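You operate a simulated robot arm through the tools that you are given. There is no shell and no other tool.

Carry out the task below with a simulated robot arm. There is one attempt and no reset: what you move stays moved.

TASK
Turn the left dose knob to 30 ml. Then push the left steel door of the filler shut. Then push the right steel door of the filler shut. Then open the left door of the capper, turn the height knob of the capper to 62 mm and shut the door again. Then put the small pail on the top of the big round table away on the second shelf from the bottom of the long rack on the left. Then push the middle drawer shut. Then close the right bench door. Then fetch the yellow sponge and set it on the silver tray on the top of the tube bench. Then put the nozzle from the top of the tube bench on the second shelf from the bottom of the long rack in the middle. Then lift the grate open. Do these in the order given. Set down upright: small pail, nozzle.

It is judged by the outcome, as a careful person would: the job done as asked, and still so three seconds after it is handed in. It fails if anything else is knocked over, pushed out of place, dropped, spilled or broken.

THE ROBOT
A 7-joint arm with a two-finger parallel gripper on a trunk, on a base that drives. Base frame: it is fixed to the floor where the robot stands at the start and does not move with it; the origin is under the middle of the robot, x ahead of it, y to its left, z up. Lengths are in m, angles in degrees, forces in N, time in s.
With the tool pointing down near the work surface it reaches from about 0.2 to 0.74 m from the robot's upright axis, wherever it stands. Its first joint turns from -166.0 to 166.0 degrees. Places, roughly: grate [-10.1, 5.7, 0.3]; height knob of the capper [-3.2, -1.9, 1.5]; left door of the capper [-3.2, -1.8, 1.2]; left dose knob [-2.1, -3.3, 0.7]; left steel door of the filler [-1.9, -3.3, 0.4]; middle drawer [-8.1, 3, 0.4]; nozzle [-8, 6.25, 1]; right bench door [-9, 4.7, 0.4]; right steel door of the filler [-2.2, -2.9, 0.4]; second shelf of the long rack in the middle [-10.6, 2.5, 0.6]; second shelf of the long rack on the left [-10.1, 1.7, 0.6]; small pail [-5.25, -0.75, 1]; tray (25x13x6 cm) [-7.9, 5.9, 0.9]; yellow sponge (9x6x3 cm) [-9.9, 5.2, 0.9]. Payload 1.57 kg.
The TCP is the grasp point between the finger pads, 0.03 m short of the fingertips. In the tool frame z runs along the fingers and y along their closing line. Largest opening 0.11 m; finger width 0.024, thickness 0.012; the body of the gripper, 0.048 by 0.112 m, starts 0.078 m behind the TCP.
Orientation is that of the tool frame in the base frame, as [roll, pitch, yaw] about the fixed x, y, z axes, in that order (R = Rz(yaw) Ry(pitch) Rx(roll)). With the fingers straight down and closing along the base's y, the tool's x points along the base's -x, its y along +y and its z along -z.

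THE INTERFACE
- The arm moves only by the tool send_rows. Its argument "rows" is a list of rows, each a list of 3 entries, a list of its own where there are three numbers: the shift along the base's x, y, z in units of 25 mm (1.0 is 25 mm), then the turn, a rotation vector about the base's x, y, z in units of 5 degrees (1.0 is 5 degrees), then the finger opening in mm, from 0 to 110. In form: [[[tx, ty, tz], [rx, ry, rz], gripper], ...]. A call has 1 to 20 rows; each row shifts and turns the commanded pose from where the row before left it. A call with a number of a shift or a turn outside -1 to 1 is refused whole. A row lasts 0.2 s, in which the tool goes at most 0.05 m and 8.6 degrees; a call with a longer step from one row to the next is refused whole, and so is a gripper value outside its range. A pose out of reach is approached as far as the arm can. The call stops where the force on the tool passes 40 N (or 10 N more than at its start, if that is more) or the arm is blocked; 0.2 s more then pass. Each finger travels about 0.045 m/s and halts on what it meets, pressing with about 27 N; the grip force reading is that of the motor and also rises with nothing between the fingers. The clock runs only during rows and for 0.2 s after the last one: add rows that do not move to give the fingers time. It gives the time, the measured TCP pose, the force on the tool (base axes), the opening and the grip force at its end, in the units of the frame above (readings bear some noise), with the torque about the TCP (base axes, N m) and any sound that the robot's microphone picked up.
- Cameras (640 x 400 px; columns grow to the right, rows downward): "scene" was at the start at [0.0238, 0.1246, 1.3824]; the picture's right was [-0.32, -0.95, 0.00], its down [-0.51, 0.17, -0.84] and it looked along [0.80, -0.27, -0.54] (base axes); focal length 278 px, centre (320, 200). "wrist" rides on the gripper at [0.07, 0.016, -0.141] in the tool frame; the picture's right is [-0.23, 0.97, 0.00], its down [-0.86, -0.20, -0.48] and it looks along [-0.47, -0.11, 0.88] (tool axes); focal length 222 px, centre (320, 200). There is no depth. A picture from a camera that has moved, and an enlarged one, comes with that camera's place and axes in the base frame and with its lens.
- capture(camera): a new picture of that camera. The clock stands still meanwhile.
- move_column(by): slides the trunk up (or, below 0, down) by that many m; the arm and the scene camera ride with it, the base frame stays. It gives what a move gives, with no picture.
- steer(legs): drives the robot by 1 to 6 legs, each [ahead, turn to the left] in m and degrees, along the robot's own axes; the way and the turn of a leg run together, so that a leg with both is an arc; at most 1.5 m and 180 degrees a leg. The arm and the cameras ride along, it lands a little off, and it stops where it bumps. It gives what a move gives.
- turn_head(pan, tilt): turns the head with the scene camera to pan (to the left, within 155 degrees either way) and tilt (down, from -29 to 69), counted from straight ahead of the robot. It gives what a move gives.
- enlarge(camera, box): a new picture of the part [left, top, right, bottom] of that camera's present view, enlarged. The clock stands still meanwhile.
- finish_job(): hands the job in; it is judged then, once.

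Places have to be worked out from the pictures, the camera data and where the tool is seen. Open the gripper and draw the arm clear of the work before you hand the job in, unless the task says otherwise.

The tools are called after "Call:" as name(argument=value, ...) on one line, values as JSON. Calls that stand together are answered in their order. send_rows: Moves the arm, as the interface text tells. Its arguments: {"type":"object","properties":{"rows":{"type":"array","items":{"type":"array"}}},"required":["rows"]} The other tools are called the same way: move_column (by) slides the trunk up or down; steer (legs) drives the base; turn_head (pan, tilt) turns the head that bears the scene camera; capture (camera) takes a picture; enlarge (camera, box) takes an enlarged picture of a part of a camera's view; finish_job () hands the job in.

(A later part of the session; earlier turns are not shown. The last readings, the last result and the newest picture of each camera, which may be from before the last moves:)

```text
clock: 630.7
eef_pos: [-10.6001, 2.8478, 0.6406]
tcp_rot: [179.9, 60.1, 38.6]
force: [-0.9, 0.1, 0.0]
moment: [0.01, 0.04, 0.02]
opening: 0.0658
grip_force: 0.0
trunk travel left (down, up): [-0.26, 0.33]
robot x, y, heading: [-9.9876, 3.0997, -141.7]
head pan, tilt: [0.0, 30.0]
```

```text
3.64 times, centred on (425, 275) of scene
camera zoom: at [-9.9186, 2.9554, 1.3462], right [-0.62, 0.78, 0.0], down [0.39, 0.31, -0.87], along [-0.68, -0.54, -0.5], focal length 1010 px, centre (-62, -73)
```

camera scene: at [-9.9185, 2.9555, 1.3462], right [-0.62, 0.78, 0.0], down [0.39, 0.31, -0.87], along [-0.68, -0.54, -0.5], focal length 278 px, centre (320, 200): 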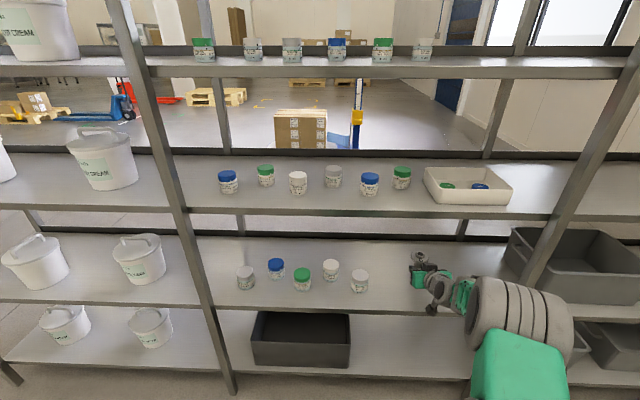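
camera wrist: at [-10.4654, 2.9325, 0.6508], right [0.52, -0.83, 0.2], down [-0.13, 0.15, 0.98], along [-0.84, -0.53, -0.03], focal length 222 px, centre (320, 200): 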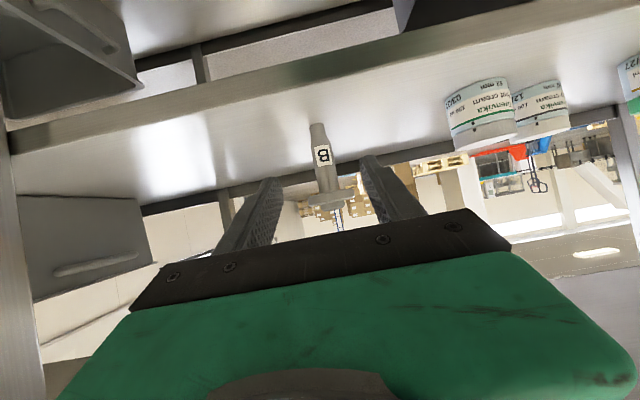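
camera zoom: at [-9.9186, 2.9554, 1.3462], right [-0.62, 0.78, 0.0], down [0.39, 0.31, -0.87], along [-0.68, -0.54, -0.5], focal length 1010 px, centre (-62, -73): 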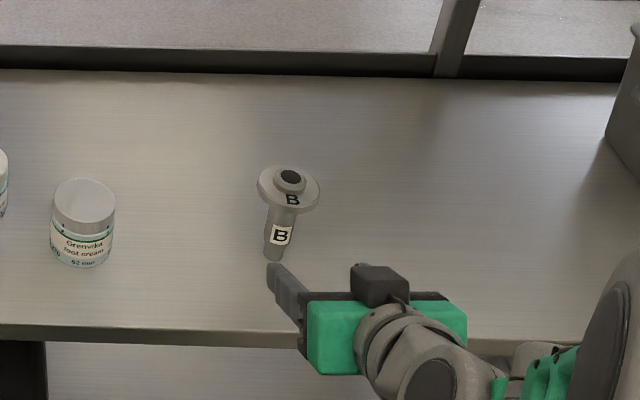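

The nozzle stands upright on the middle rack's second shelf. Last task: the grate. I back out and drive back around to the sink area.

Call:
steer(legs=[[-0.35, 0], [0, 83], [1.2, 0], [1.22, 0]])

Call:
steer(legs=[[0, 91]])

```text
clock: 648.1
eef_pos: [-8.3079, 0.5595, 0.6401]
tcp_rot: [-179.9, 60.2, 120.6]
force: [-0.5, 0.5, -0.9]
moment: [-0.03, 0.01, 0.02]
opening: 0.0661
grip_force: 0.0
trunk travel left (down, up): [-0.26, 0.33]
robot x, y, heading: [-8.4654, 1.1936, -59.6]
head pan, tilt: [0.0, 30.0]
```

```text
clock: 652.4
eef_pos: [-7.8375, 1.3839, 0.6409]
tcp_rot: [-179.9, 60.1, -147.3]
force: [0.6, -0.6, -0.4]
moment: [-0.03, 0.02, 0.01]
opening: 0.066
grip_force: 0.0
trunk travel left (down, up): [-0.26, 0.33]
robot x, y, heading: [-8.4704, 1.2004, 32.6]
head pan, tilt: [0.0, 30.0]
```

Call:
steer(legs=[[0.82, 0], [0.81, 0], [0, 65], [1.47, 0]])

Call:
turn_head(pan=20, tilt=20)

Call:
capture(camera="scene")

```text
clock: 670.5
eef_pos: [-7.1444, 4.1908, 0.6399]
tcp_rot: [-179.9, 60.1, -83.2]
force: [0.2, -0.3, 0.4]
moment: [0.0, 0.02, 0.04]
opening: 0.0661
grip_force: 0.1
trunk travel left (down, up): [-0.26, 0.33]
robot x, y, heading: [-7.252, 3.5389, 96.6]
head pan, tilt: [0.0, 30.0]
```

```text
clock: 671.3
eef_pos: [-7.1446, 4.1902, 0.6401]
tcp_rot: [-179.9, 60.1, -83.1]
force: [0.6, -0.7, 0.6]
moment: [0.0, 0.02, 0.02]
opening: 0.0659
grip_force: 0.0
trunk travel left (down, up): [-0.26, 0.33]
robot x, y, heading: [-7.2538, 3.5407, 96.7]
head pan, tilt: [20.0, 20.0]
```

```text
taken
camera scene: at [-7.4439, 3.5443, 1.3622], right [0.89, 0.45, 0.0], down [0.15, -0.31, -0.94], along [-0.42, 0.84, -0.34], focal length 278 px, centre (320, 200)
```

scene: 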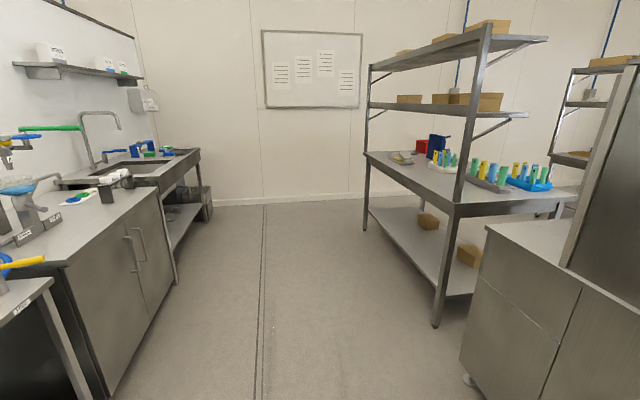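

Call:
steer(legs=[[0, 28.2], [1.49, 0], [1.45, 0], [0, 80]])

Call:
turn_head(pan=-20, tilt=38)

Call:
capture(camera="scene")

```text
clock: 690.4
eef_pos: [-9.6313, 5.8232, 0.6399]
tcp_rot: [-179.9, 60.1, 25.8]
force: [-0.2, -0.4, -0.1]
moment: [-0.01, 0.0, 0.0]
opening: 0.0659
grip_force: 0.0
trunk travel left (down, up): [-0.26, 0.33]
robot x, y, heading: [-8.9809, 5.9326, -154.4]
head pan, tilt: [20.0, 20.0]
```

```text
clock: 691.5
eef_pos: [-9.632, 5.8236, 0.6404]
tcp_rot: [-179.9, 60.0, 25.9]
force: [-0.1, 0.2, 0.4]
moment: [0.0, 0.0, 0.01]
opening: 0.0662
grip_force: 0.1
trunk travel left (down, up): [-0.26, 0.33]
robot x, y, heading: [-8.9878, 5.9298, -154.5]
head pan, tilt: [-20.0, 38.0]
```

```text
taken
camera scene: at [-8.9474, 5.8084, 1.3339], right [-0.1, 1.0, 0.0], down [0.61, 0.06, -0.79], along [-0.78, -0.08, -0.62], focal length 278 px, centre (320, 200)
```

scene: 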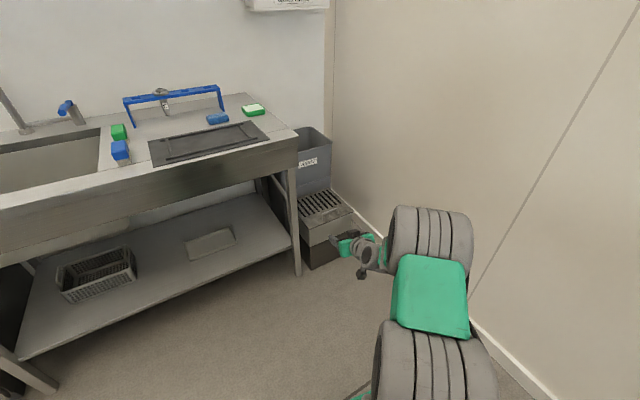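

I zoom in on the grate box beside the sink bench.

Call:
enlarge(camera="scene", box=[270, 110, 390, 280])

```text
2.35 times, centred on (330, 195) of scene
camera zoom: at [-8.9474, 5.8084, 1.3339], right [-0.1, 1.0, 0.0], down [0.61, 0.06, -0.79], along [-0.78, -0.08, -0.62], focal length 653 px, centre (296, 212)
```

zoom: 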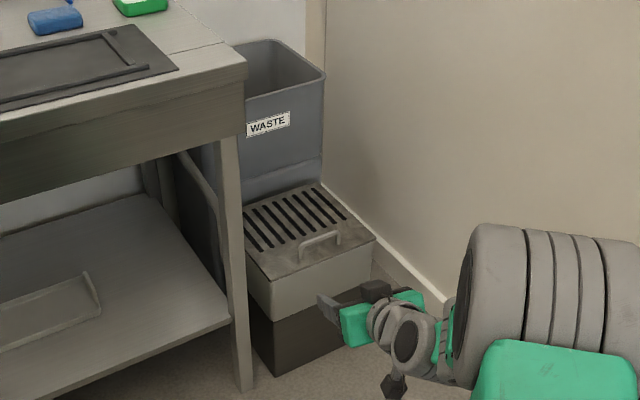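

The grate lid has a U-handle near its front edge (bar along the bench direction at ≈[-10.12,5.75], z≈0.35) and is hinged at the back by the waste bin. I square up to it, lower the trunk, and move the tool right while pitching it horizontal.

Call:
steer(legs=[[0, 9.7]])

Call:
move_column(by=-0.25)

Call:
send_rows(rows=[[[0.05, 0.9, 0.05], [-0.433, 0.613, 0], 40], [[-0.15, 0.9, 0.05], [-0.433, 0.613, 0], 40], [[-0.15, 0.9, 0.05], [-0.433, 0.613, 0], 40], [[-0.15, 0.9, 0.05], [-0.433, 0.613, 0], 40], [[-0.15, 0.9, 0.05], [-0.433, 0.613, 0], 40], [[-0.15, 0.9, 0.05], [-0.433, 0.613, 0], 40], [[-0.15, 0.9, 0.05], [-0.433, 0.613, 0], 40], [[-0.15, 0.9, 0.05], [-0.433, 0.613, 0], 40]])

Call:
capture(camera="scene")

```text
clock: 692.5
eef_pos: [-9.6052, 5.7176, 0.6407]
tcp_rot: [-179.9, 60.1, 35.2]
force: [-1.0, 0.3, 0.2]
moment: [0.0, 0.02, -0.01]
opening: 0.066
grip_force: 0.0
trunk travel left (down, up): [-0.26, 0.33]
robot x, y, heading: [-8.9833, 5.9327, -144.9]
head pan, tilt: [-20.0, 38.0]
```

```text
clock: 695.1
eef_pos: [-9.6052, 5.7174, 0.3908]
tcp_rot: [-179.9, 60.1, 35.3]
force: [0.3, 0.1, 0.4]
moment: [-0.01, 0.01, -0.02]
opening: 0.0661
grip_force: 0.1
trunk travel left (down, up): [-0.01, 0.58]
robot x, y, heading: [-8.9803, 5.9335, -144.9]
head pan, tilt: [-20.0, 38.0]
```

```text
clock: 696.9
eef_pos: [-9.6294, 5.8954, 0.4016]
tcp_rot: [-2.4, 89.9, -147.2]
force: [-0.1, 0.0, 0.2]
moment: [-0.03, -0.01, 0.0]
opening: 0.0399
grip_force: 0.0
trunk travel left (down, up): [-0.01, 0.58]
robot x, y, heading: [-8.9789, 5.9293, -144.9]
head pan, tilt: [-20.0, 38.0]
```

```text
taken
camera scene: at [-8.9277, 5.8159, 1.0839], right [-0.26, 0.97, 0.0], down [0.59, 0.16, -0.79], along [-0.76, -0.21, -0.62], focal length 278 px, centre (320, 200)
```

scene: 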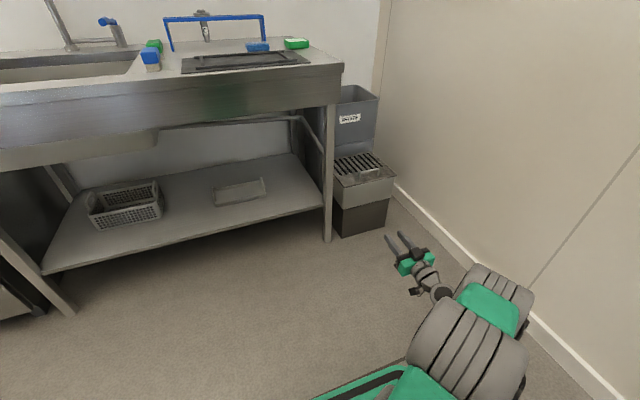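

The tool is horizontal with the elbow clear of the wall. I roll it 90° (camera to the right) so the fingers close vertically, shifting 10 cm further right.

Call:
send_rows(rows=[[[-0.128, 0.182, 0], [0.817, 0.577, 0], 40], [[-0.128, 0.182, 0], [0.817, 0.577, 0], 40], [[-0.128, 0.182, 0], [0.817, 0.577, 0], 40], [[-0.128, 0.182, 0], [0.817, 0.577, 0], 40], [[-0.128, 0.182, 0], [0.817, 0.577, 0], 40], [[-0.128, 0.182, 0], [0.817, 0.577, 0], 40], [[-0.128, 0.182, 0], [0.817, 0.577, 0], 40], [[-0.128, 0.182, 0], [0.817, 0.577, 0], 40], [[-0.128, 0.182, 0], [0.817, 0.577, 0], 40], [[-0.128, 0.182, 0], [0.817, 0.577, 0], 40], [[-0.128, 0.182, 0], [0.817, 0.577, 0], 40], [[-0.128, 0.182, 0], [0.817, 0.577, 0], 40], [[-0.128, 0.182, 0], [0.817, 0.577, 0], 40], [[-0.128, 0.182, 0], [0.817, 0.577, 0], 40], [[-0.128, 0.182, 0], [0.817, 0.577, 0], 40], [[-0.128, 0.182, 0], [0.817, 0.577, 0], 40], [[-0.128, 0.182, 0], [0.817, 0.577, 0], 40], [[-0.128, 0.182, 0], [0.817, 0.577, 0], 40]])

Call:
capture(camera="wrist")

Call:
enlarge(camera="scene", box=[310, 70, 450, 300])

```text
clock: 700.7
eef_pos: [-9.6888, 5.9789, 0.4005]
tcp_rot: [-90.0, 0.0, 125.3]
force: [0.4, 1.5, 0.9]
moment: [0.01, -0.02, -0.04]
opening: 0.04
grip_force: 0.0
trunk travel left (down, up): [-0.01, 0.58]
robot x, y, heading: [-8.978, 5.9328, -144.5]
head pan, tilt: [-20.0, 38.0]
```

```text
taken
camera wrist: at [-9.6123, 6.1163, 0.3855], right [0.13, -0.19, -0.97], down [0.88, -0.42, 0.2], along [-0.45, -0.89, 0.11], focal length 222 px, centre (320, 200)
```

wrist: 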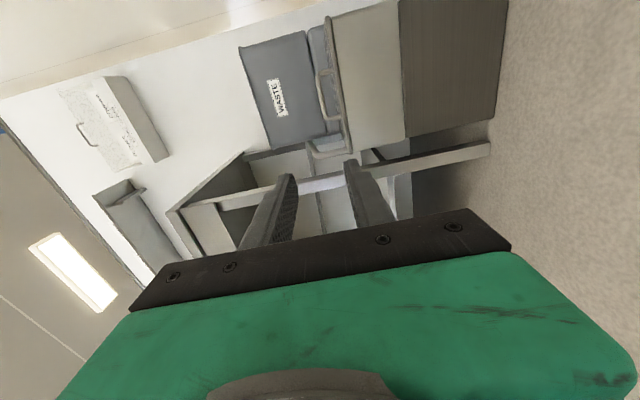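

```text
1.74 times, centred on (380, 185) of scene
camera zoom: at [-8.9278, 5.816, 1.0839], right [-0.26, 0.97, 0.0], down [0.59, 0.16, -0.79], along [-0.76, -0.21, -0.62], focal length 483 px, centre (216, 226)
```

zoom: 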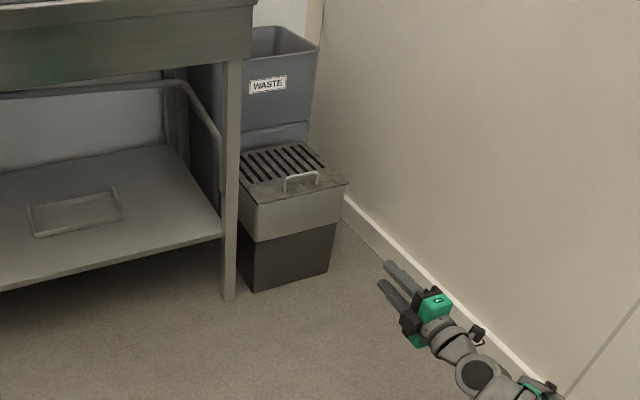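

Now the fingers close vertically. Triangulating, the handle bar is at ≈[-10.07,5.746,0.38]. I drive 30 cm forward.

Call:
steer(legs=[[0.3, 0]])

Call:
capture(camera="wrist")

Call:
turn_head(pan=-30, tilt=42)

Call:
capture(camera="scene")

Call:
enlarge(camera="scene", box=[250, 110, 410, 270])

```text
clock: 702.8
eef_pos: [-9.938, 5.7954, 0.4004]
tcp_rot: [-90.1, 0.1, 125.8]
force: [0.1, -0.2, 0.2]
moment: [0.01, 0.04, 0.0]
opening: 0.0402
grip_force: 0.1
trunk travel left (down, up): [-0.01, 0.58]
robot x, y, heading: [-9.2338, 5.7565, -144.6]
head pan, tilt: [-20.0, 38.0]
```

```text
taken
camera wrist: at [-9.8626, 5.9342, 0.3854], right [0.13, -0.19, -0.97], down [0.89, -0.41, 0.2], along [-0.44, -0.89, 0.11], focal length 222 px, centre (320, 200)
```

wrist: 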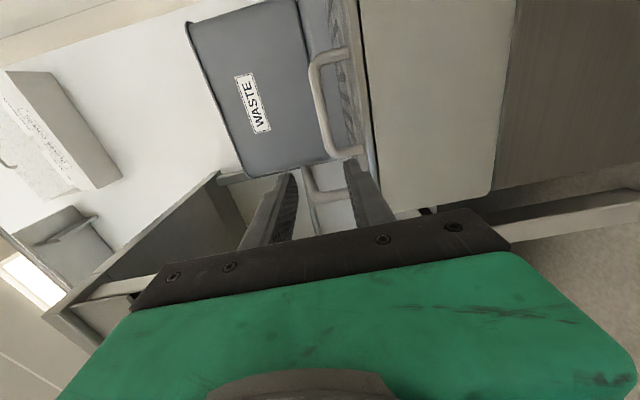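

```text
clock: 703.5
eef_pos: [-9.9375, 5.7945, 0.4009]
tcp_rot: [-90.0, 0.1, 125.8]
force: [-0.4, 0.8, -1.2]
moment: [0.01, 0.0, -0.03]
opening: 0.0399
grip_force: 0.1
trunk travel left (down, up): [-0.01, 0.58]
robot x, y, heading: [-9.2309, 5.7532, -144.5]
head pan, tilt: [-30.0, 42.0]
```

```text
taken
camera scene: at [-9.1756, 5.6551, 1.0779], right [-0.1, 1.0, 0.0], down [0.67, 0.07, -0.74], along [-0.74, -0.07, -0.67], focal length 278 px, centre (320, 200)
```

scene: 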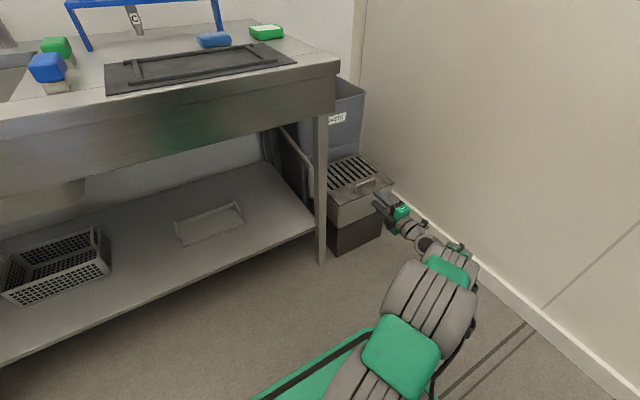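

```text
2.50 times, centred on (330, 190) of scene
camera zoom: at [-9.1756, 5.6551, 1.0779], right [-0.1, 1.0, 0.0], down [0.67, 0.07, -0.74], along [-0.74, -0.07, -0.67], focal length 694 px, centre (295, 225)
```

zoom: 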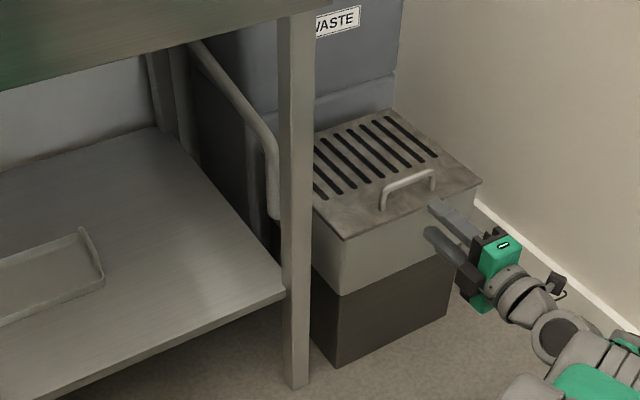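

Both cameras agree: bar centre at [-10.066,5.7515,0.39], lid at z≈0.345. I move 4 cm right, 1.2 cm down, then advance part way and check.

Call:
send_rows(rows=[[[-0.47, 0.655, -0.24], [0, 0, 0], 40], [[-0.47, 0.655, -0.24], [0, 0, 0], 40], [[-0.811, -0.585, 0], [0, 0, 0], 40], [[-0.811, -0.585, 0], [0, 0, 0], 40], [[0, 0, 0], [0, 0, 0], 40]])

Call:
capture(camera="wrist")

Call:
enlarge(camera="scene", box=[300, 130, 430, 250])

```text
clock: 704.7
eef_pos: [-10.0015, 5.8003, 0.3844]
tcp_rot: [-90.0, 0.1, 125.8]
force: [0.0, -1.0, -0.2]
moment: [-0.03, 0.03, -0.01]
opening: 0.04
grip_force: 0.0
trunk travel left (down, up): [-0.01, 0.58]
robot x, y, heading: [-9.2297, 5.7592, -144.5]
head pan, tilt: [-30.0, 42.0]
```

```text
taken
camera wrist: at [-9.9264, 5.9389, 0.3691], right [0.13, -0.19, -0.97], down [0.89, -0.41, 0.2], along [-0.44, -0.89, 0.11], focal length 222 px, centre (320, 200)
```

wrist: 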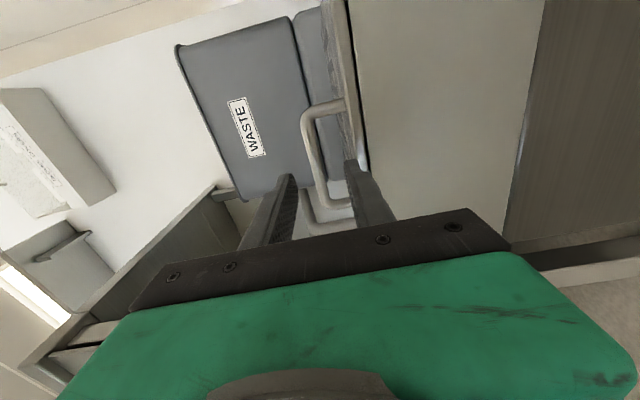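

```text
3.33 times, centred on (365, 190) of scene
camera zoom: at [-9.1756, 5.6552, 1.0779], right [-0.1, 1.0, 0.0], down [0.67, 0.07, -0.74], along [-0.74, -0.07, -0.67], focal length 926 px, centre (170, 233)
```

zoom: 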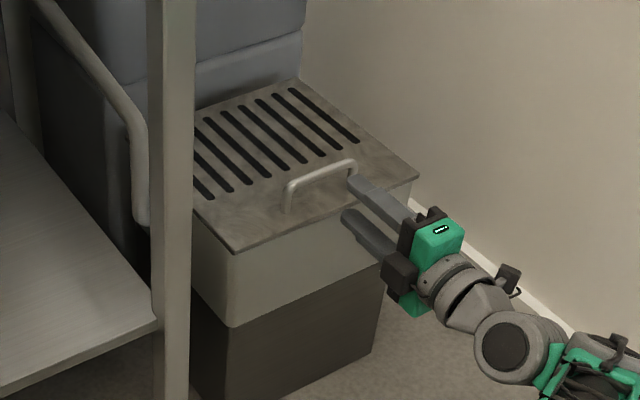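

The bar is laterally centred, 8 mm above the tool axis and 8 cm ahead. I raise 8 mm, advance 7.5 cm so the fingers straddle the bar, and close.

Call:
send_rows(rows=[[[0, 0, 0.32], [0, 0, 0], 40], [[-0.811, -0.585, 0], [0, 0, 0], 40], [[-0.811, -0.585, 0], [0, 0, 0], 40], [[-0.811, -0.585, 0], [0, 0, 0], 40], [[0, 0, 0], [0, 0, 0], 40]])

Call:
capture(camera="wrist")

Call:
enlarge(camera="scene", box=[300, 130, 430, 250])

```text
clock: 705.9
eef_pos: [-10.0652, 5.7568, 0.398]
tcp_rot: [-90.1, 0.1, 125.7]
force: [-0.4, 0.5, -0.3]
moment: [-0.02, -0.04, 0.01]
opening: 0.0401
grip_force: 0.1
trunk travel left (down, up): [-0.01, 0.58]
robot x, y, heading: [-9.2316, 5.7566, -144.2]
head pan, tilt: [-30.0, 42.0]
```

```text
taken
camera wrist: at [-9.9904, 5.896, 0.3811], right [0.14, -0.19, -0.97], down [0.89, -0.41, 0.2], along [-0.44, -0.89, 0.11], focal length 222 px, centre (320, 200)
```

wrist: 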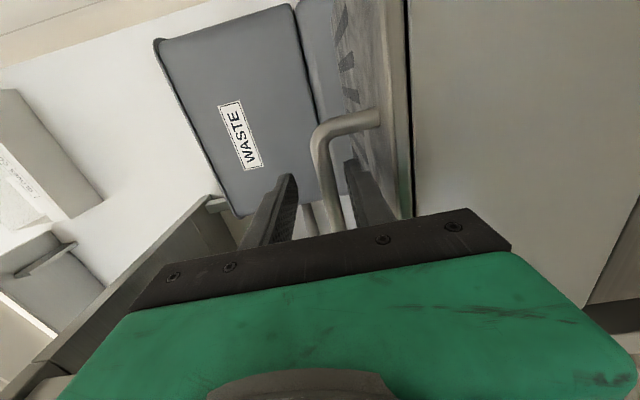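

```text
3.33 times, centred on (365, 190) of scene
camera zoom: at [-9.1756, 5.6552, 1.0779], right [-0.1, 1.0, 0.0], down [0.67, 0.07, -0.74], along [-0.74, -0.07, -0.67], focal length 926 px, centre (170, 233)
```

zoom: 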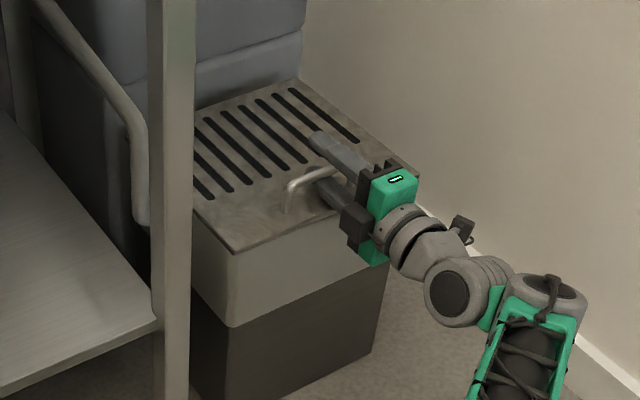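

The bar is between the fingers, about 1 cm below the axis. I lower 8 mm and close on it.

Call:
send_rows(rows=[[[0, 0, -0.32], [0, 0, 0], 40], [[0, 0, 0], [0, 0, 0], 25], [[0, 0, 0], [0, 0, 0], 10], [[0, 0, 0], [0, 0, 0], 3], [[0, 0, 0], [0, 0, 0], 3]])

Call:
capture(camera="wrist")

```text
clock: 707.1
eef_pos: [-10.0663, 5.7574, 0.3894]
tcp_rot: [-90.0, -0.1, 125.7]
force: [0.2, 0.4, 4.8]
moment: [0.02, 0.02, 0.39]
opening: 0.012
grip_force: 29.0
trunk travel left (down, up): [-0.01, 0.58]
robot x, y, heading: [-9.2314, 5.7551, -144.7]
head pan, tilt: [-30.0, 42.0]
```

```text
taken
camera wrist: at [-9.9902, 5.8952, 0.3739], right [0.13, -0.19, -0.97], down [0.89, -0.41, 0.2], along [-0.44, -0.89, 0.11], focal length 222 px, centre (320, 200)
```

wrist: 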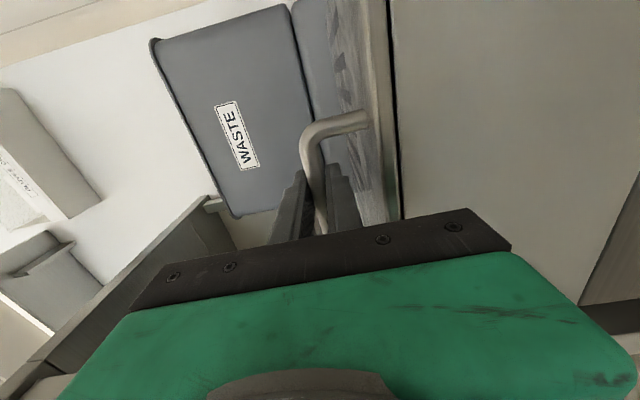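

Gripped on the 12 mm bar. The lid is hinged at the back (≈23 cm from the bar), so I start lifting along that arc while tilting the tool downward.

Call:
send_rows(rows=[[[-0.168, -0.118, 0.564], [0.289, -0.409, 0], 3], [[-0.168, -0.118, 0.564], [0.289, -0.409, 0], 3], [[-0.168, -0.118, 0.564], [0.289, -0.409, 0], 3], [[-0.168, -0.118, 0.564], [0.289, -0.409, 0], 3], [[0, 0, 0], [0, 0, 0], 3]])

Call:
enlarge(camera="scene", box=[290, 100, 430, 250])

```text
clock: 708.3
eef_pos: [-10.0825, 5.7431, 0.4465]
tcp_rot: [-100.0, 0.2, 125.8]
force: [-3.9, 1.4, -3.0]
moment: [0.28, 0.19, -0.4]
opening: 0.0117
grip_force: 29.5
trunk travel left (down, up): [-0.01, 0.58]
robot x, y, heading: [-9.2296, 5.7558, -144.4]
head pan, tilt: [-30.0, 42.0]
```

```text
2.67 times, centred on (360, 175) of scene
camera zoom: at [-9.176, 5.6551, 1.0779], right [-0.1, 1.0, 0.0], down [0.67, 0.07, -0.74], along [-0.74, -0.07, -0.67], focal length 740 px, centre (213, 267)
```

zoom: 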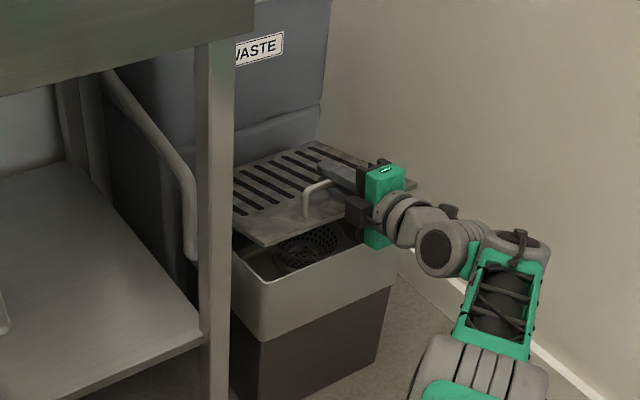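

The lid is lifting with little effort (3 N). I continue to about 45°.

Call:
send_rows(rows=[[[-0.283, -0.2, 0.493], [0.231, -0.327, 0], 3], [[-0.283, -0.2, 0.493], [0.231, -0.327, 0], 3], [[-0.283, -0.2, 0.493], [0.231, -0.327, 0], 3], [[-0.283, -0.2, 0.493], [0.231, -0.327, 0], 3], [[-0.377, -0.266, 0.387], [0.26, -0.368, 0], 3], [[-0.377, -0.266, 0.387], [0.26, -0.368, 0], 3], [[-0.377, -0.266, 0.387], [0.26, -0.368, 0], 3], [[-0.377, -0.266, 0.387], [0.26, -0.368, 0], 3], [[0, 0, 0], [0, 0, 0], 3]])

Call:
enlarge(camera="scene", box=[290, 100, 430, 250])

```text
clock: 709.8
eef_pos: [-10.1139, 5.714, 0.5095]
tcp_rot: [-113.7, 0.4, 124.6]
force: [-10.3, 2.9, -5.8]
moment: [0.62, 0.7, -0.17]
opening: 0.012
grip_force: 29.2
out of reach, approached as far as the arm can: row 5, 6, 7
trunk travel left (down, up): [-0.01, 0.58]
robot x, y, heading: [-9.2324, 5.7536, -145.1]
head pan, tilt: [-30.0, 42.0]
stopped in row 7: the force on the tool passed its limit at 57 N (the readings are from after the stop); the commanded pose is now the measured one
```

```text
2.67 times, centred on (360, 175) of scene
camera zoom: at [-9.1776, 5.6545, 1.0778], right [-0.09, 1.0, 0.0], down [0.67, 0.06, -0.74], along [-0.74, -0.07, -0.67], focal length 740 px, centre (213, 267)
```

zoom: 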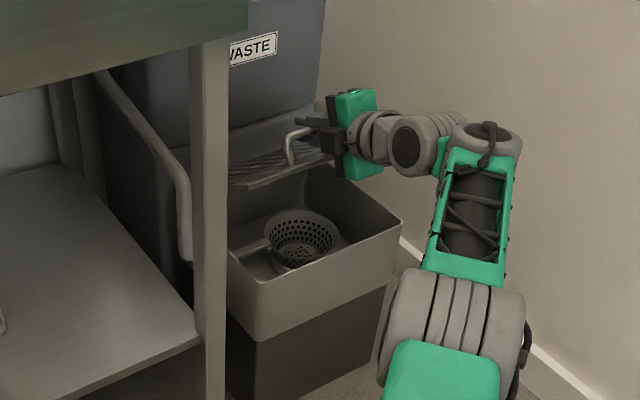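

The lid is ~33° open, but the arm reached a limit. I loosen the grip slightly (lower finger still under the bar) to test whether the lid holds itself.

Call:
send_rows(rows=[[[0, 0, 0], [0, 0, 0], 20], [[0, 0, 0], [0, 0, 0], 22], [[0, 0, 0], [0, 0, 0], 22]])

Call:
send_rows(rows=[[[0, 0, -0.16], [0, 0, 0], 22], [[0, 0, 0], [0, 0, 0], 22]])

Call:
capture(camera="wrist")

Call:
enlarge(camera="scene", box=[290, 100, 430, 250])

```text
clock: 710.6
eef_pos: [-10.1128, 5.7134, 0.5113]
tcp_rot: [-113.6, 0.4, 124.6]
force: [-0.5, -0.5, -0.7]
moment: [0.0, 0.01, 0.05]
opening: 0.0221
grip_force: 0.0
trunk travel left (down, up): [-0.01, 0.58]
robot x, y, heading: [-9.2331, 5.756, -144.9]
head pan, tilt: [-30.0, 42.0]
```

```text
clock: 711.2
eef_pos: [-10.1135, 5.7147, 0.5067]
tcp_rot: [-113.6, 0.4, 124.6]
force: [0.4, 0.2, -0.1]
moment: [0.01, 0.01, 0.0]
opening: 0.0222
grip_force: 0.1
trunk travel left (down, up): [-0.01, 0.58]
robot x, y, heading: [-9.2316, 5.7559, -144.8]
head pan, tilt: [-30.0, 42.0]
```

```text
taken
camera wrist: at [-10.0404, 5.8485, 0.5482], right [0.45, 0.03, -0.89], down [0.78, -0.5, 0.38], along [-0.43, -0.87, -0.25], focal length 222 px, centre (320, 200)
```

wrist: 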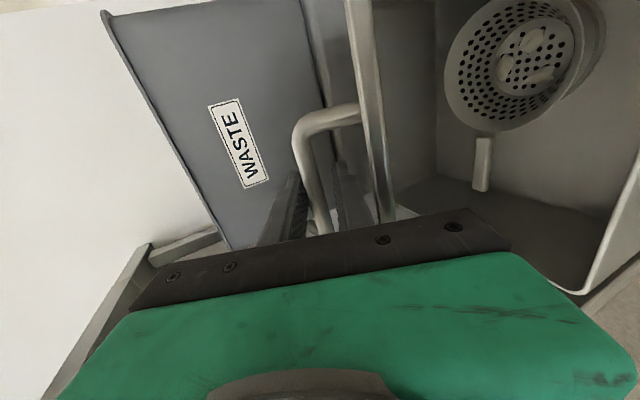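

```text
2.67 times, centred on (360, 175) of scene
camera zoom: at [-9.1766, 5.6546, 1.0779], right [-0.09, 1.0, 0.0], down [0.67, 0.06, -0.74], along [-0.74, -0.07, -0.67], focal length 740 px, centre (213, 267)
```

zoom: 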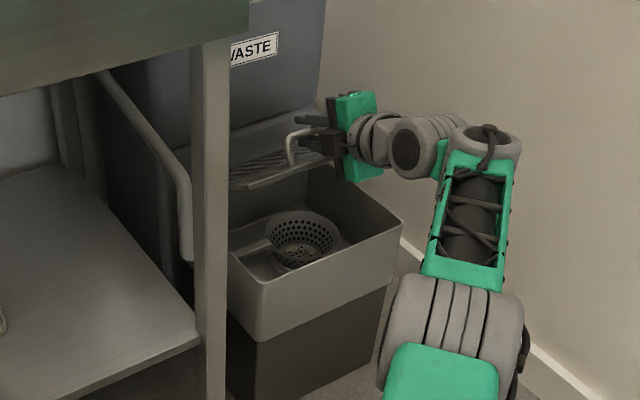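

The lid holds itself by hinge friction. I release the bar, withdraw, return the tool to horizontal with closed fingers, and re-position the base a bit further right so I can push the lid fully up from below.

Call:
send_rows(rows=[[[0, 0, 0.1], [0, 0, 0], 26], [[0.747, 0.527, 0.38], [0, 0, 0], 26], [[0.747, 0.527, 0.38], [0, 0, 0], 26], [[0.747, 0.527, 0.38], [0, 0, 0], 26], [[0.747, 0.527, 0.2], [0, 0, 0], 10], [[0.957, -0.1, -0.2], [-0.554, 0.784, 0], 0], [[0.957, -0.342, -0.4], [-0.554, 0.784, 0], 0], [[0.957, -0.342, -0.5], [-0.554, 0.784, 0], 0], [[0.957, -0.342, -0.5], [-0.554, 0.784, 0], 0], [[0.957, -0.342, -0.5], [-0.554, 0.784, 0], 0], [[0.957, -0.342, -0.5], [0, 0, 0], 0], [[0.957, -0.342, -0.5], [0, 0, 0], 0], [[0.957, -0.342, -0.5], [0, 0, 0], 0], [[0.957, -0.342, -0.5], [0, 0, 0], 0]])

Call:
capture(camera="scene")

```text
clock: 714.2
eef_pos: [-9.8234, 5.699, 0.4399]
tcp_rot: [-89.6, 0.6, 124.9]
force: [-0.1, -0.2, 0.8]
moment: [0.01, -0.03, -0.02]
opening: 0.0
grip_force: 21.5
trunk travel left (down, up): [-0.01, 0.58]
robot x, y, heading: [-9.2281, 5.7579, -144.7]
head pan, tilt: [-30.0, 42.0]
```

```text
taken
camera scene: at [-9.1765, 5.6546, 1.0779], right [-0.09, 1.0, 0.0], down [0.67, 0.06, -0.74], along [-0.74, -0.07, -0.67], focal length 278 px, centre (320, 200)
```

scene: 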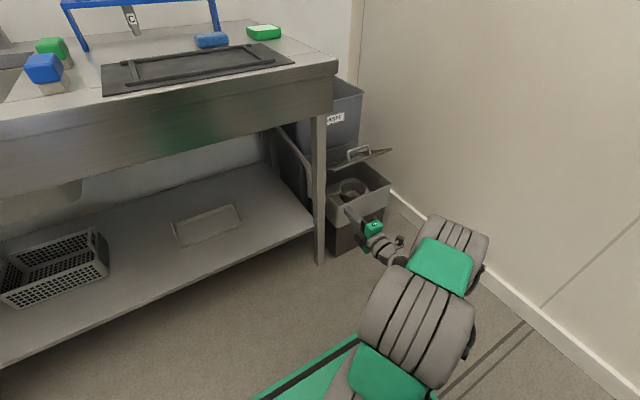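

The lid stays up at ~33°. I shift the base right/forward a little for a better pushing position.

Call:
steer(legs=[[-0.2, 0], [0, -20], [0.31, 0], [0, 20]])

Call:
capture(camera="scene")

Call:
capture(camera="wrist")

```text
clock: 719.7
eef_pos: [-9.9584, 5.7389, 0.4403]
tcp_rot: [-89.6, 0.6, 124.4]
force: [-0.9, 0.4, 0.2]
moment: [0.05, 0.01, -0.01]
opening: 0.0
grip_force: 20.7
trunk travel left (down, up): [-0.01, 0.58]
robot x, y, heading: [-9.3656, 5.7919, -145.0]
head pan, tilt: [-30.0, 42.0]
```

```text
taken
camera scene: at [-9.3115, 5.6912, 1.0779], right [-0.08, 1.0, 0.0], down [0.67, 0.06, -0.74], along [-0.74, -0.06, -0.67], focal length 278 px, centre (320, 200)
```

scene: 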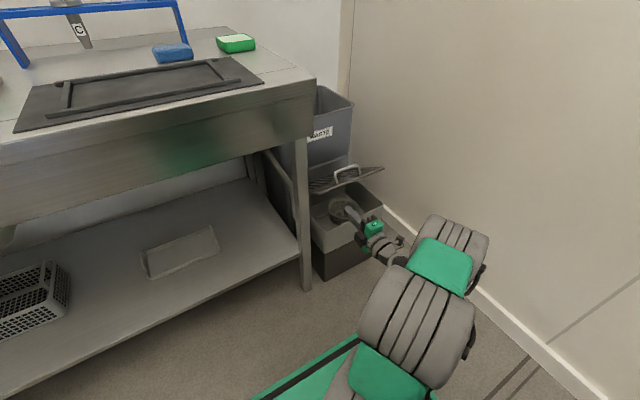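

```text
taken
camera wrist: at [-9.8798, 5.8758, 0.4219], right [0.13, -0.2, -0.97], down [0.88, -0.43, 0.21], along [-0.46, -0.88, 0.12], focal length 222 px, centre (320, 200)
```

wrist: 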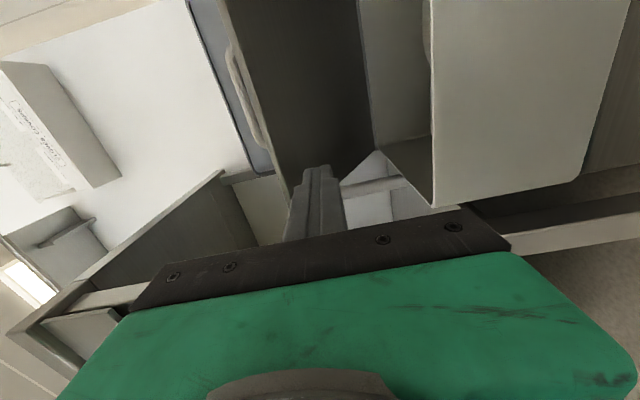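

The fingers are below and in front of the raised lid. I centre under it and go forward until just under its front underside.

Call:
send_rows(rows=[[[-0.54, 0.763, 0], [0, 0, 0], 0], [[-0.54, 0.763, 0], [0, 0, 0], 0], [[-0.54, 0.763, 0], [0, 0, 0], 0], [[-0.735, -0.52, 0], [0, 0, 0], 0], [[-0.735, -0.52, 0], [0, 0, 0], 0], [[-0.735, -0.52, 0], [0, 0, 0], 0], [[-0.735, -0.52, 0], [0, 0, 0], 0]])

Call:
capture(camera="wrist")

Call:
enlarge(camera="scene", box=[280, 110, 420, 260])

```text
clock: 721.3
eef_pos: [-10.0708, 5.7421, 0.4367]
tcp_rot: [-89.6, 0.6, 124.4]
force: [-0.6, 0.2, 0.4]
moment: [0.0, 0.0, 0.0]
opening: 0.0002
grip_force: 20.7
trunk travel left (down, up): [-0.01, 0.58]
robot x, y, heading: [-9.3665, 5.7922, -145.2]
head pan, tilt: [-30.0, 42.0]
```

```text
taken
camera wrist: at [-9.9922, 5.879, 0.4192], right [0.13, -0.2, -0.97], down [0.88, -0.43, 0.21], along [-0.46, -0.88, 0.12], focal length 222 px, centre (320, 200)
```

wrist: 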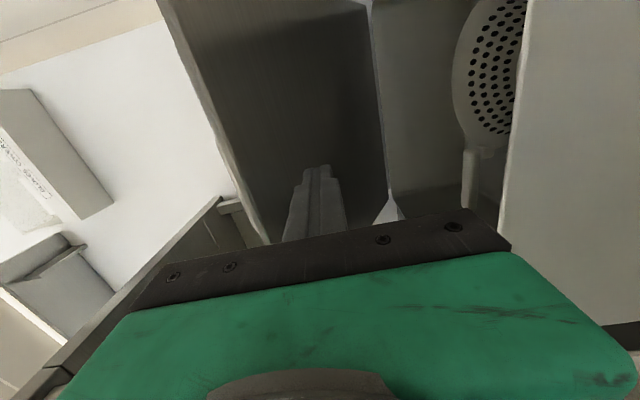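

```text
2.67 times, centred on (350, 185) of scene
camera zoom: at [-9.3114, 5.6913, 1.0779], right [-0.08, 1.0, 0.0], down [0.67, 0.06, -0.74], along [-0.74, -0.06, -0.67], focal length 740 px, centre (240, 240)
```

zoom: 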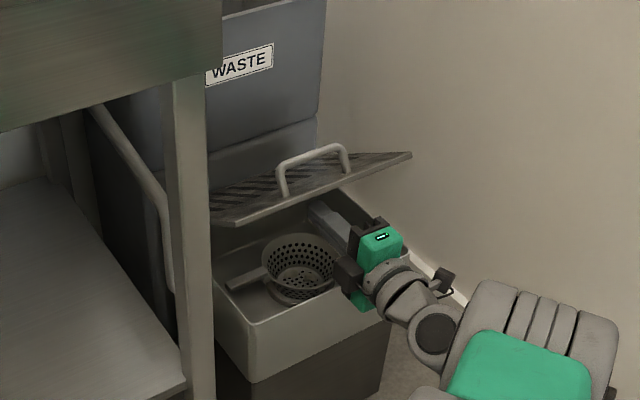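

The fingers are under the lid. I push it up and back along the arc.

Call:
send_rows(rows=[[[-0.413, -0.292, 0.72], [0, 0, 0], 0], [[-0.413, -0.292, 0.72], [0, 0, 0], 0], [[-0.447, -0.316, 0.48], [0, 0, 0], 0], [[-0.447, -0.316, 0.48], [0, 0, 0], 0], [[-0.447, -0.316, 0.48], [0, 0, 0], 0]])

Call:
enlarge(camera="scene", box=[280, 90, 420, 260])

Call:
capture(camera="wrist")

```text
clock: 722.5
eef_pos: [-10.1263, 5.7045, 0.5086]
tcp_rot: [-89.6, 0.7, 124.5]
force: [5.0, 1.1, 0.1]
moment: [0.04, 0.04, 0.09]
opening: 0.0
grip_force: 21.6
trunk travel left (down, up): [-0.01, 0.58]
robot x, y, heading: [-9.3654, 5.7921, -145.0]
head pan, tilt: [-30.0, 42.0]
```

```text
2.35 times, centred on (350, 175) of scene
camera zoom: at [-9.3113, 5.6912, 1.0779], right [-0.08, 1.0, 0.0], down [0.67, 0.06, -0.74], along [-0.74, -0.06, -0.67], focal length 653 px, centre (249, 259)
```

zoom: 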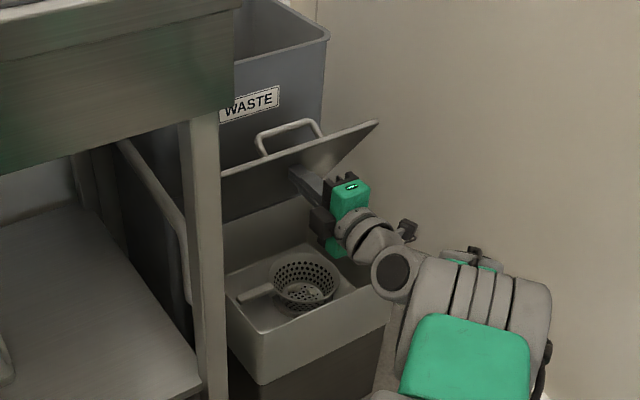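

```text
taken
camera wrist: at [-10.0472, 5.8418, 0.491], right [0.13, -0.2, -0.97], down [0.88, -0.43, 0.21], along [-0.46, -0.88, 0.12], focal length 222 px, centre (320, 200)
```

wrist: 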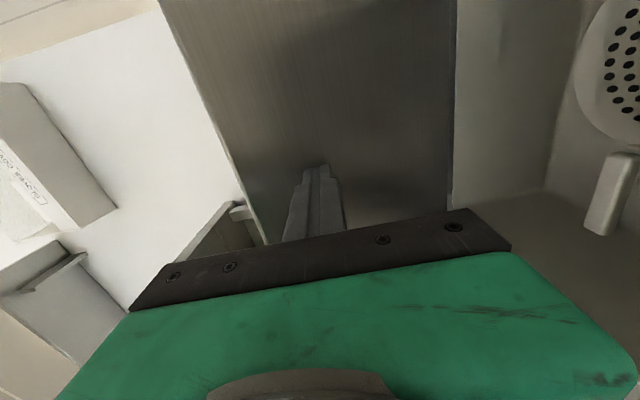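

The lid is at ~58° and rising with only ~5 N. I continue to near vertical.

Call:
send_rows(rows=[[[-0.534, -0.377, 0.333], [0, 0, 0], 0], [[-0.534, -0.377, 0.333], [0, 0, 0], 0], [[-0.534, -0.377, 0.333], [0, 0, 0], 0], [[-0.59, -0.415, 0.18], [0, 0, 0], 0], [[-0.59, -0.415, 0.18], [0, 0, 0], 0]])

Call:
enlarge(camera="scene", box=[280, 90, 420, 260])

Call:
capture(camera="wrist")

```text
clock: 723.7
eef_pos: [-10.1967, 5.6575, 0.5443]
tcp_rot: [-89.6, 0.6, 124.4]
force: [2.3, 0.8, -0.9]
moment: [0.0, 0.04, 0.07]
opening: 0.0
grip_force: 21.1
trunk travel left (down, up): [-0.01, 0.58]
robot x, y, heading: [-9.3648, 5.7903, -145.2]
head pan, tilt: [-30.0, 42.0]
```

```text
2.35 times, centred on (350, 175) of scene
camera zoom: at [-9.3114, 5.6912, 1.0779], right [-0.08, 1.0, 0.0], down [0.67, 0.06, -0.74], along [-0.74, -0.06, -0.67], focal length 653 px, centre (249, 259)
```

zoom: 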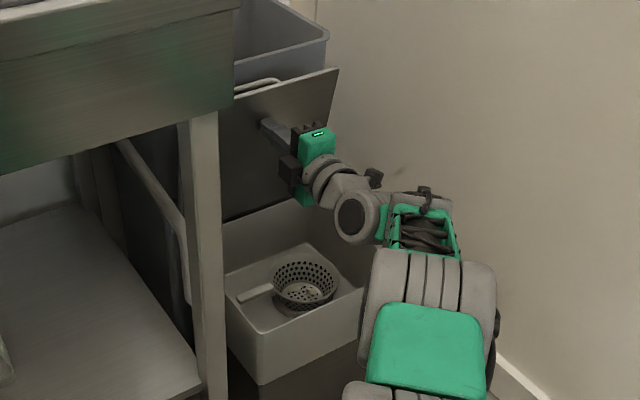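

```text
taken
camera wrist: at [-10.1179, 5.7943, 0.5272], right [0.13, -0.2, -0.97], down [0.88, -0.43, 0.21], along [-0.46, -0.88, 0.12], focal length 222 px, centre (320, 200)
```

wrist: 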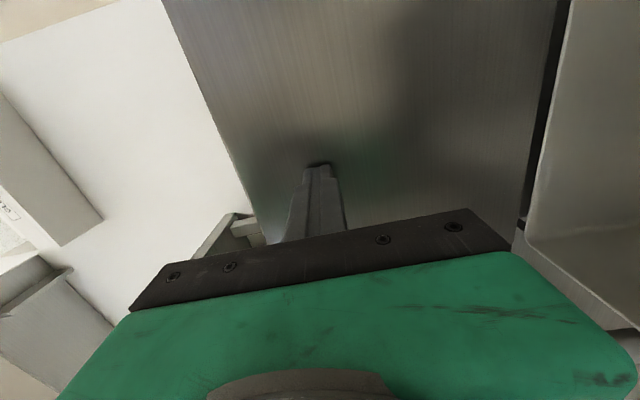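

The lid is near vertical (~80°). I nudge it further in small steps, watching the force so the handle doesn't push the waste bin.

Call:
send_rows(rows=[[[-0.2, -0.14, 0.02], [0, 0, 0], 0], [[-0.2, -0.14, 0.02], [0, 0, 0], 0], [[0, 0, 0], [0, 0, 0], 0]])

Call:
enlarge(camera="scene", box=[280, 90, 400, 240])

```text
clock: 724.1
eef_pos: [-10.1969, 5.6574, 0.5441]
tcp_rot: [-89.6, 1.0, 124.5]
force: [22.8, 5.8, 5.4]
moment: [-0.19, 0.3, 0.45]
opening: 0.0003
grip_force: 21.3
trunk travel left (down, up): [-0.01, 0.58]
robot x, y, heading: [-9.3627, 5.7932, -145.3]
head pan, tilt: [-30.0, 42.0]
stopped in row 1: the force on the tool passed its limit at 55 N (the readings are from after the stop); the commanded pose is now the measured one
```

```text
2.67 times, centred on (340, 165) of scene
camera zoom: at [-9.3098, 5.6918, 1.078], right [-0.08, 1.0, 0.0], down [0.67, 0.05, -0.74], along [-0.74, -0.06, -0.67], focal length 740 px, centre (267, 293)
```

zoom: 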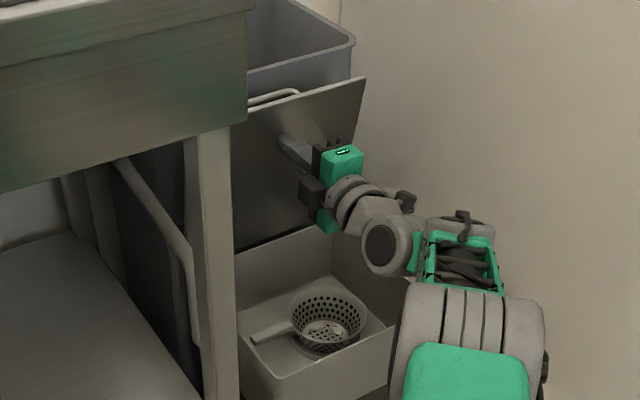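

A hard stop: the grate is fully open. I retract the arm and check that it stays open.

Call:
send_rows(rows=[[[0.4, 0.28, 0], [0, 0, 0], 0], [[0.817, 0.577, 0], [0, 0, 0], 0], [[0.817, 0.577, 0], [0, 0, 0], 0], [[0.817, 0.577, 0], [0, 0, 0], 0], [[0.817, 0.577, 0], [0, 0, 0], 0], [[0.817, 0.577, 0], [0, 0, 0], 0], [[0.817, 0.577, 0], [0, 0, 0], 0]])

Call:
capture(camera="scene")

Call:
enlarge(camera="scene", box=[280, 70, 400, 260])

```text
clock: 725.7
eef_pos: [-10.0678, 5.752, 0.5419]
tcp_rot: [-89.8, 0.8, 124.6]
force: [0.1, 0.3, 0.4]
moment: [-0.01, 0.05, 0.01]
opening: 0.0
grip_force: 21.2
trunk travel left (down, up): [-0.01, 0.58]
robot x, y, heading: [-9.3632, 5.7919, -145.5]
head pan, tilt: [-30.0, 42.0]
```

```text
taken
camera scene: at [-9.3114, 5.6913, 1.0779], right [-0.08, 1.0, 0.0], down [0.67, 0.06, -0.74], along [-0.74, -0.06, -0.67], focal length 278 px, centre (320, 200)
```

scene: 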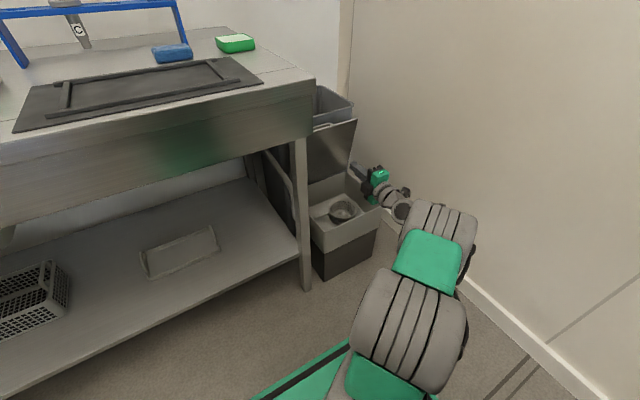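

```text
2.11 times, centred on (340, 165) of scene
camera zoom: at [-9.3114, 5.6913, 1.0779], right [-0.08, 1.0, 0.0], down [0.67, 0.06, -0.74], along [-0.74, -0.06, -0.67], focal length 585 px, centre (278, 274)
```

zoom: 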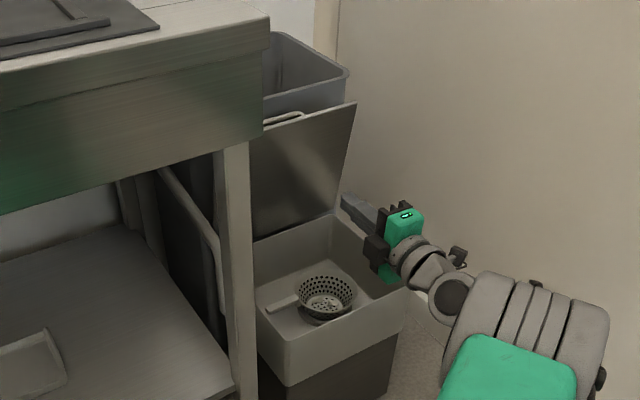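

The grate stays fully open and the bin is in place. I open the gripper and draw the arm and base clear.

Call:
send_rows(rows=[[[0.817, 0.577, 0], [0, 0, 0], 40], [[0.817, 0.577, 0], [0, 0, 0], 80], [[0.817, 0.577, 0], [0, 0, 0], 80], [[0.4, 0.3, 0], [0, 0, 0], 80]])

Call:
steer(legs=[[-0.35, 0]])

Call:
turn_head(pan=-20, tilt=30)

Call:
capture(camera="scene")

Call:
enlarge(camera="scene", box=[270, 80, 430, 260])

```text
clock: 726.7
eef_pos: [-9.9948, 5.8003, 0.5433]
tcp_rot: [-89.8, 0.9, 124.6]
force: [-0.1, 0.1, 0.7]
moment: [-0.01, -0.02, 0.01]
opening: 0.0798
grip_force: 0.0
trunk travel left (down, up): [-0.01, 0.58]
robot x, y, heading: [-9.3647, 5.7966, -145.4]
head pan, tilt: [-30.0, 42.0]
```

```text
clock: 729.0
eef_pos: [-9.7064, 5.9965, 0.5426]
tcp_rot: [-89.8, 1.0, 125.2]
force: [0.2, -0.5, -0.4]
moment: [-0.04, 0.0, -0.02]
opening: 0.0799
grip_force: 0.2
trunk travel left (down, up): [-0.01, 0.58]
robot x, y, heading: [-9.0749, 5.9971, -144.6]
head pan, tilt: [-30.0, 42.0]
```

```text
clock: 729.7
eef_pos: [-9.7065, 5.996, 0.5429]
tcp_rot: [-89.9, 0.9, 125.0]
force: [-0.5, 0.3, 0.2]
moment: [-0.03, -0.03, 0.02]
opening: 0.08
grip_force: 0.1
trunk travel left (down, up): [-0.01, 0.58]
robot x, y, heading: [-9.0759, 5.9936, -144.9]
head pan, tilt: [-20.0, 30.0]
```

```text
taken
camera scene: at [-9.0255, 5.878, 1.0962], right [-0.26, 0.96, 0.0], down [0.48, 0.13, -0.87], along [-0.84, -0.23, -0.5], focal length 278 px, centre (320, 200)
```

scene: 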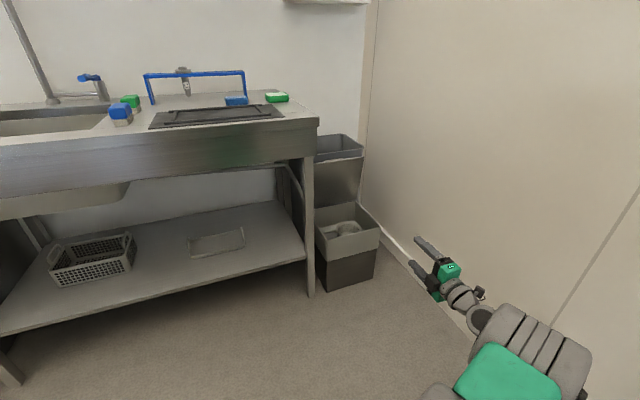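

```text
2.22 times, centred on (350, 170) of scene
camera zoom: at [-9.0255, 5.878, 1.0962], right [-0.26, 0.96, 0.0], down [0.48, 0.13, -0.87], along [-0.84, -0.23, -0.5], focal length 617 px, centre (253, 267)
```

zoom: 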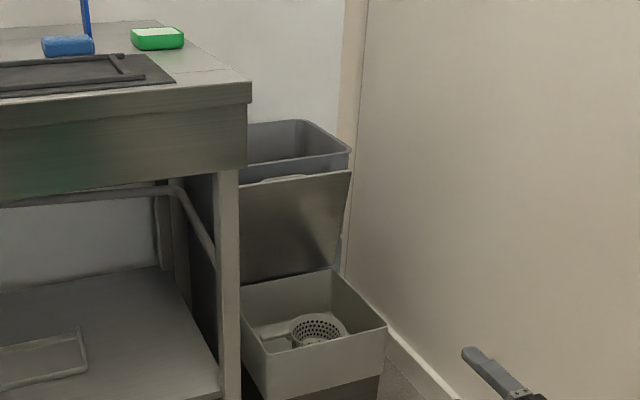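

The grate remains open. A last look back at the tube bench to confirm the sponge and shelf boxes are undisturbed.

Call:
turn_head(pan=150, tilt=10)

Call:
capture(camera="scene")

```text
clock: 732.3
eef_pos: [-9.7057, 5.9947, 0.5441]
tcp_rot: [-89.8, 0.8, 125.1]
force: [-0.1, 0.3, -0.1]
moment: [0.0, 0.0, 0.01]
opening: 0.0803
grip_force: 0.0
trunk travel left (down, up): [-0.01, 0.58]
robot x, y, heading: [-9.0731, 5.9929, -144.9]
head pan, tilt: [150.0, 10.0]
```

```text
taken
camera scene: at [-8.8457, 5.9103, 1.1285], right [0.09, -1.0, 0.0], down [-0.17, -0.02, -0.98], along [0.98, 0.09, -0.17], focal length 278 px, centre (320, 200)
```

scene: 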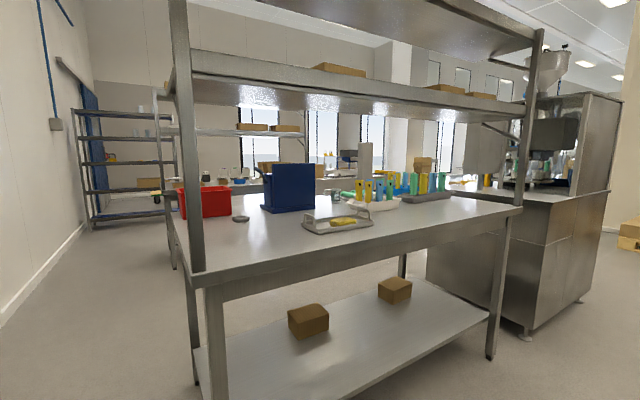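

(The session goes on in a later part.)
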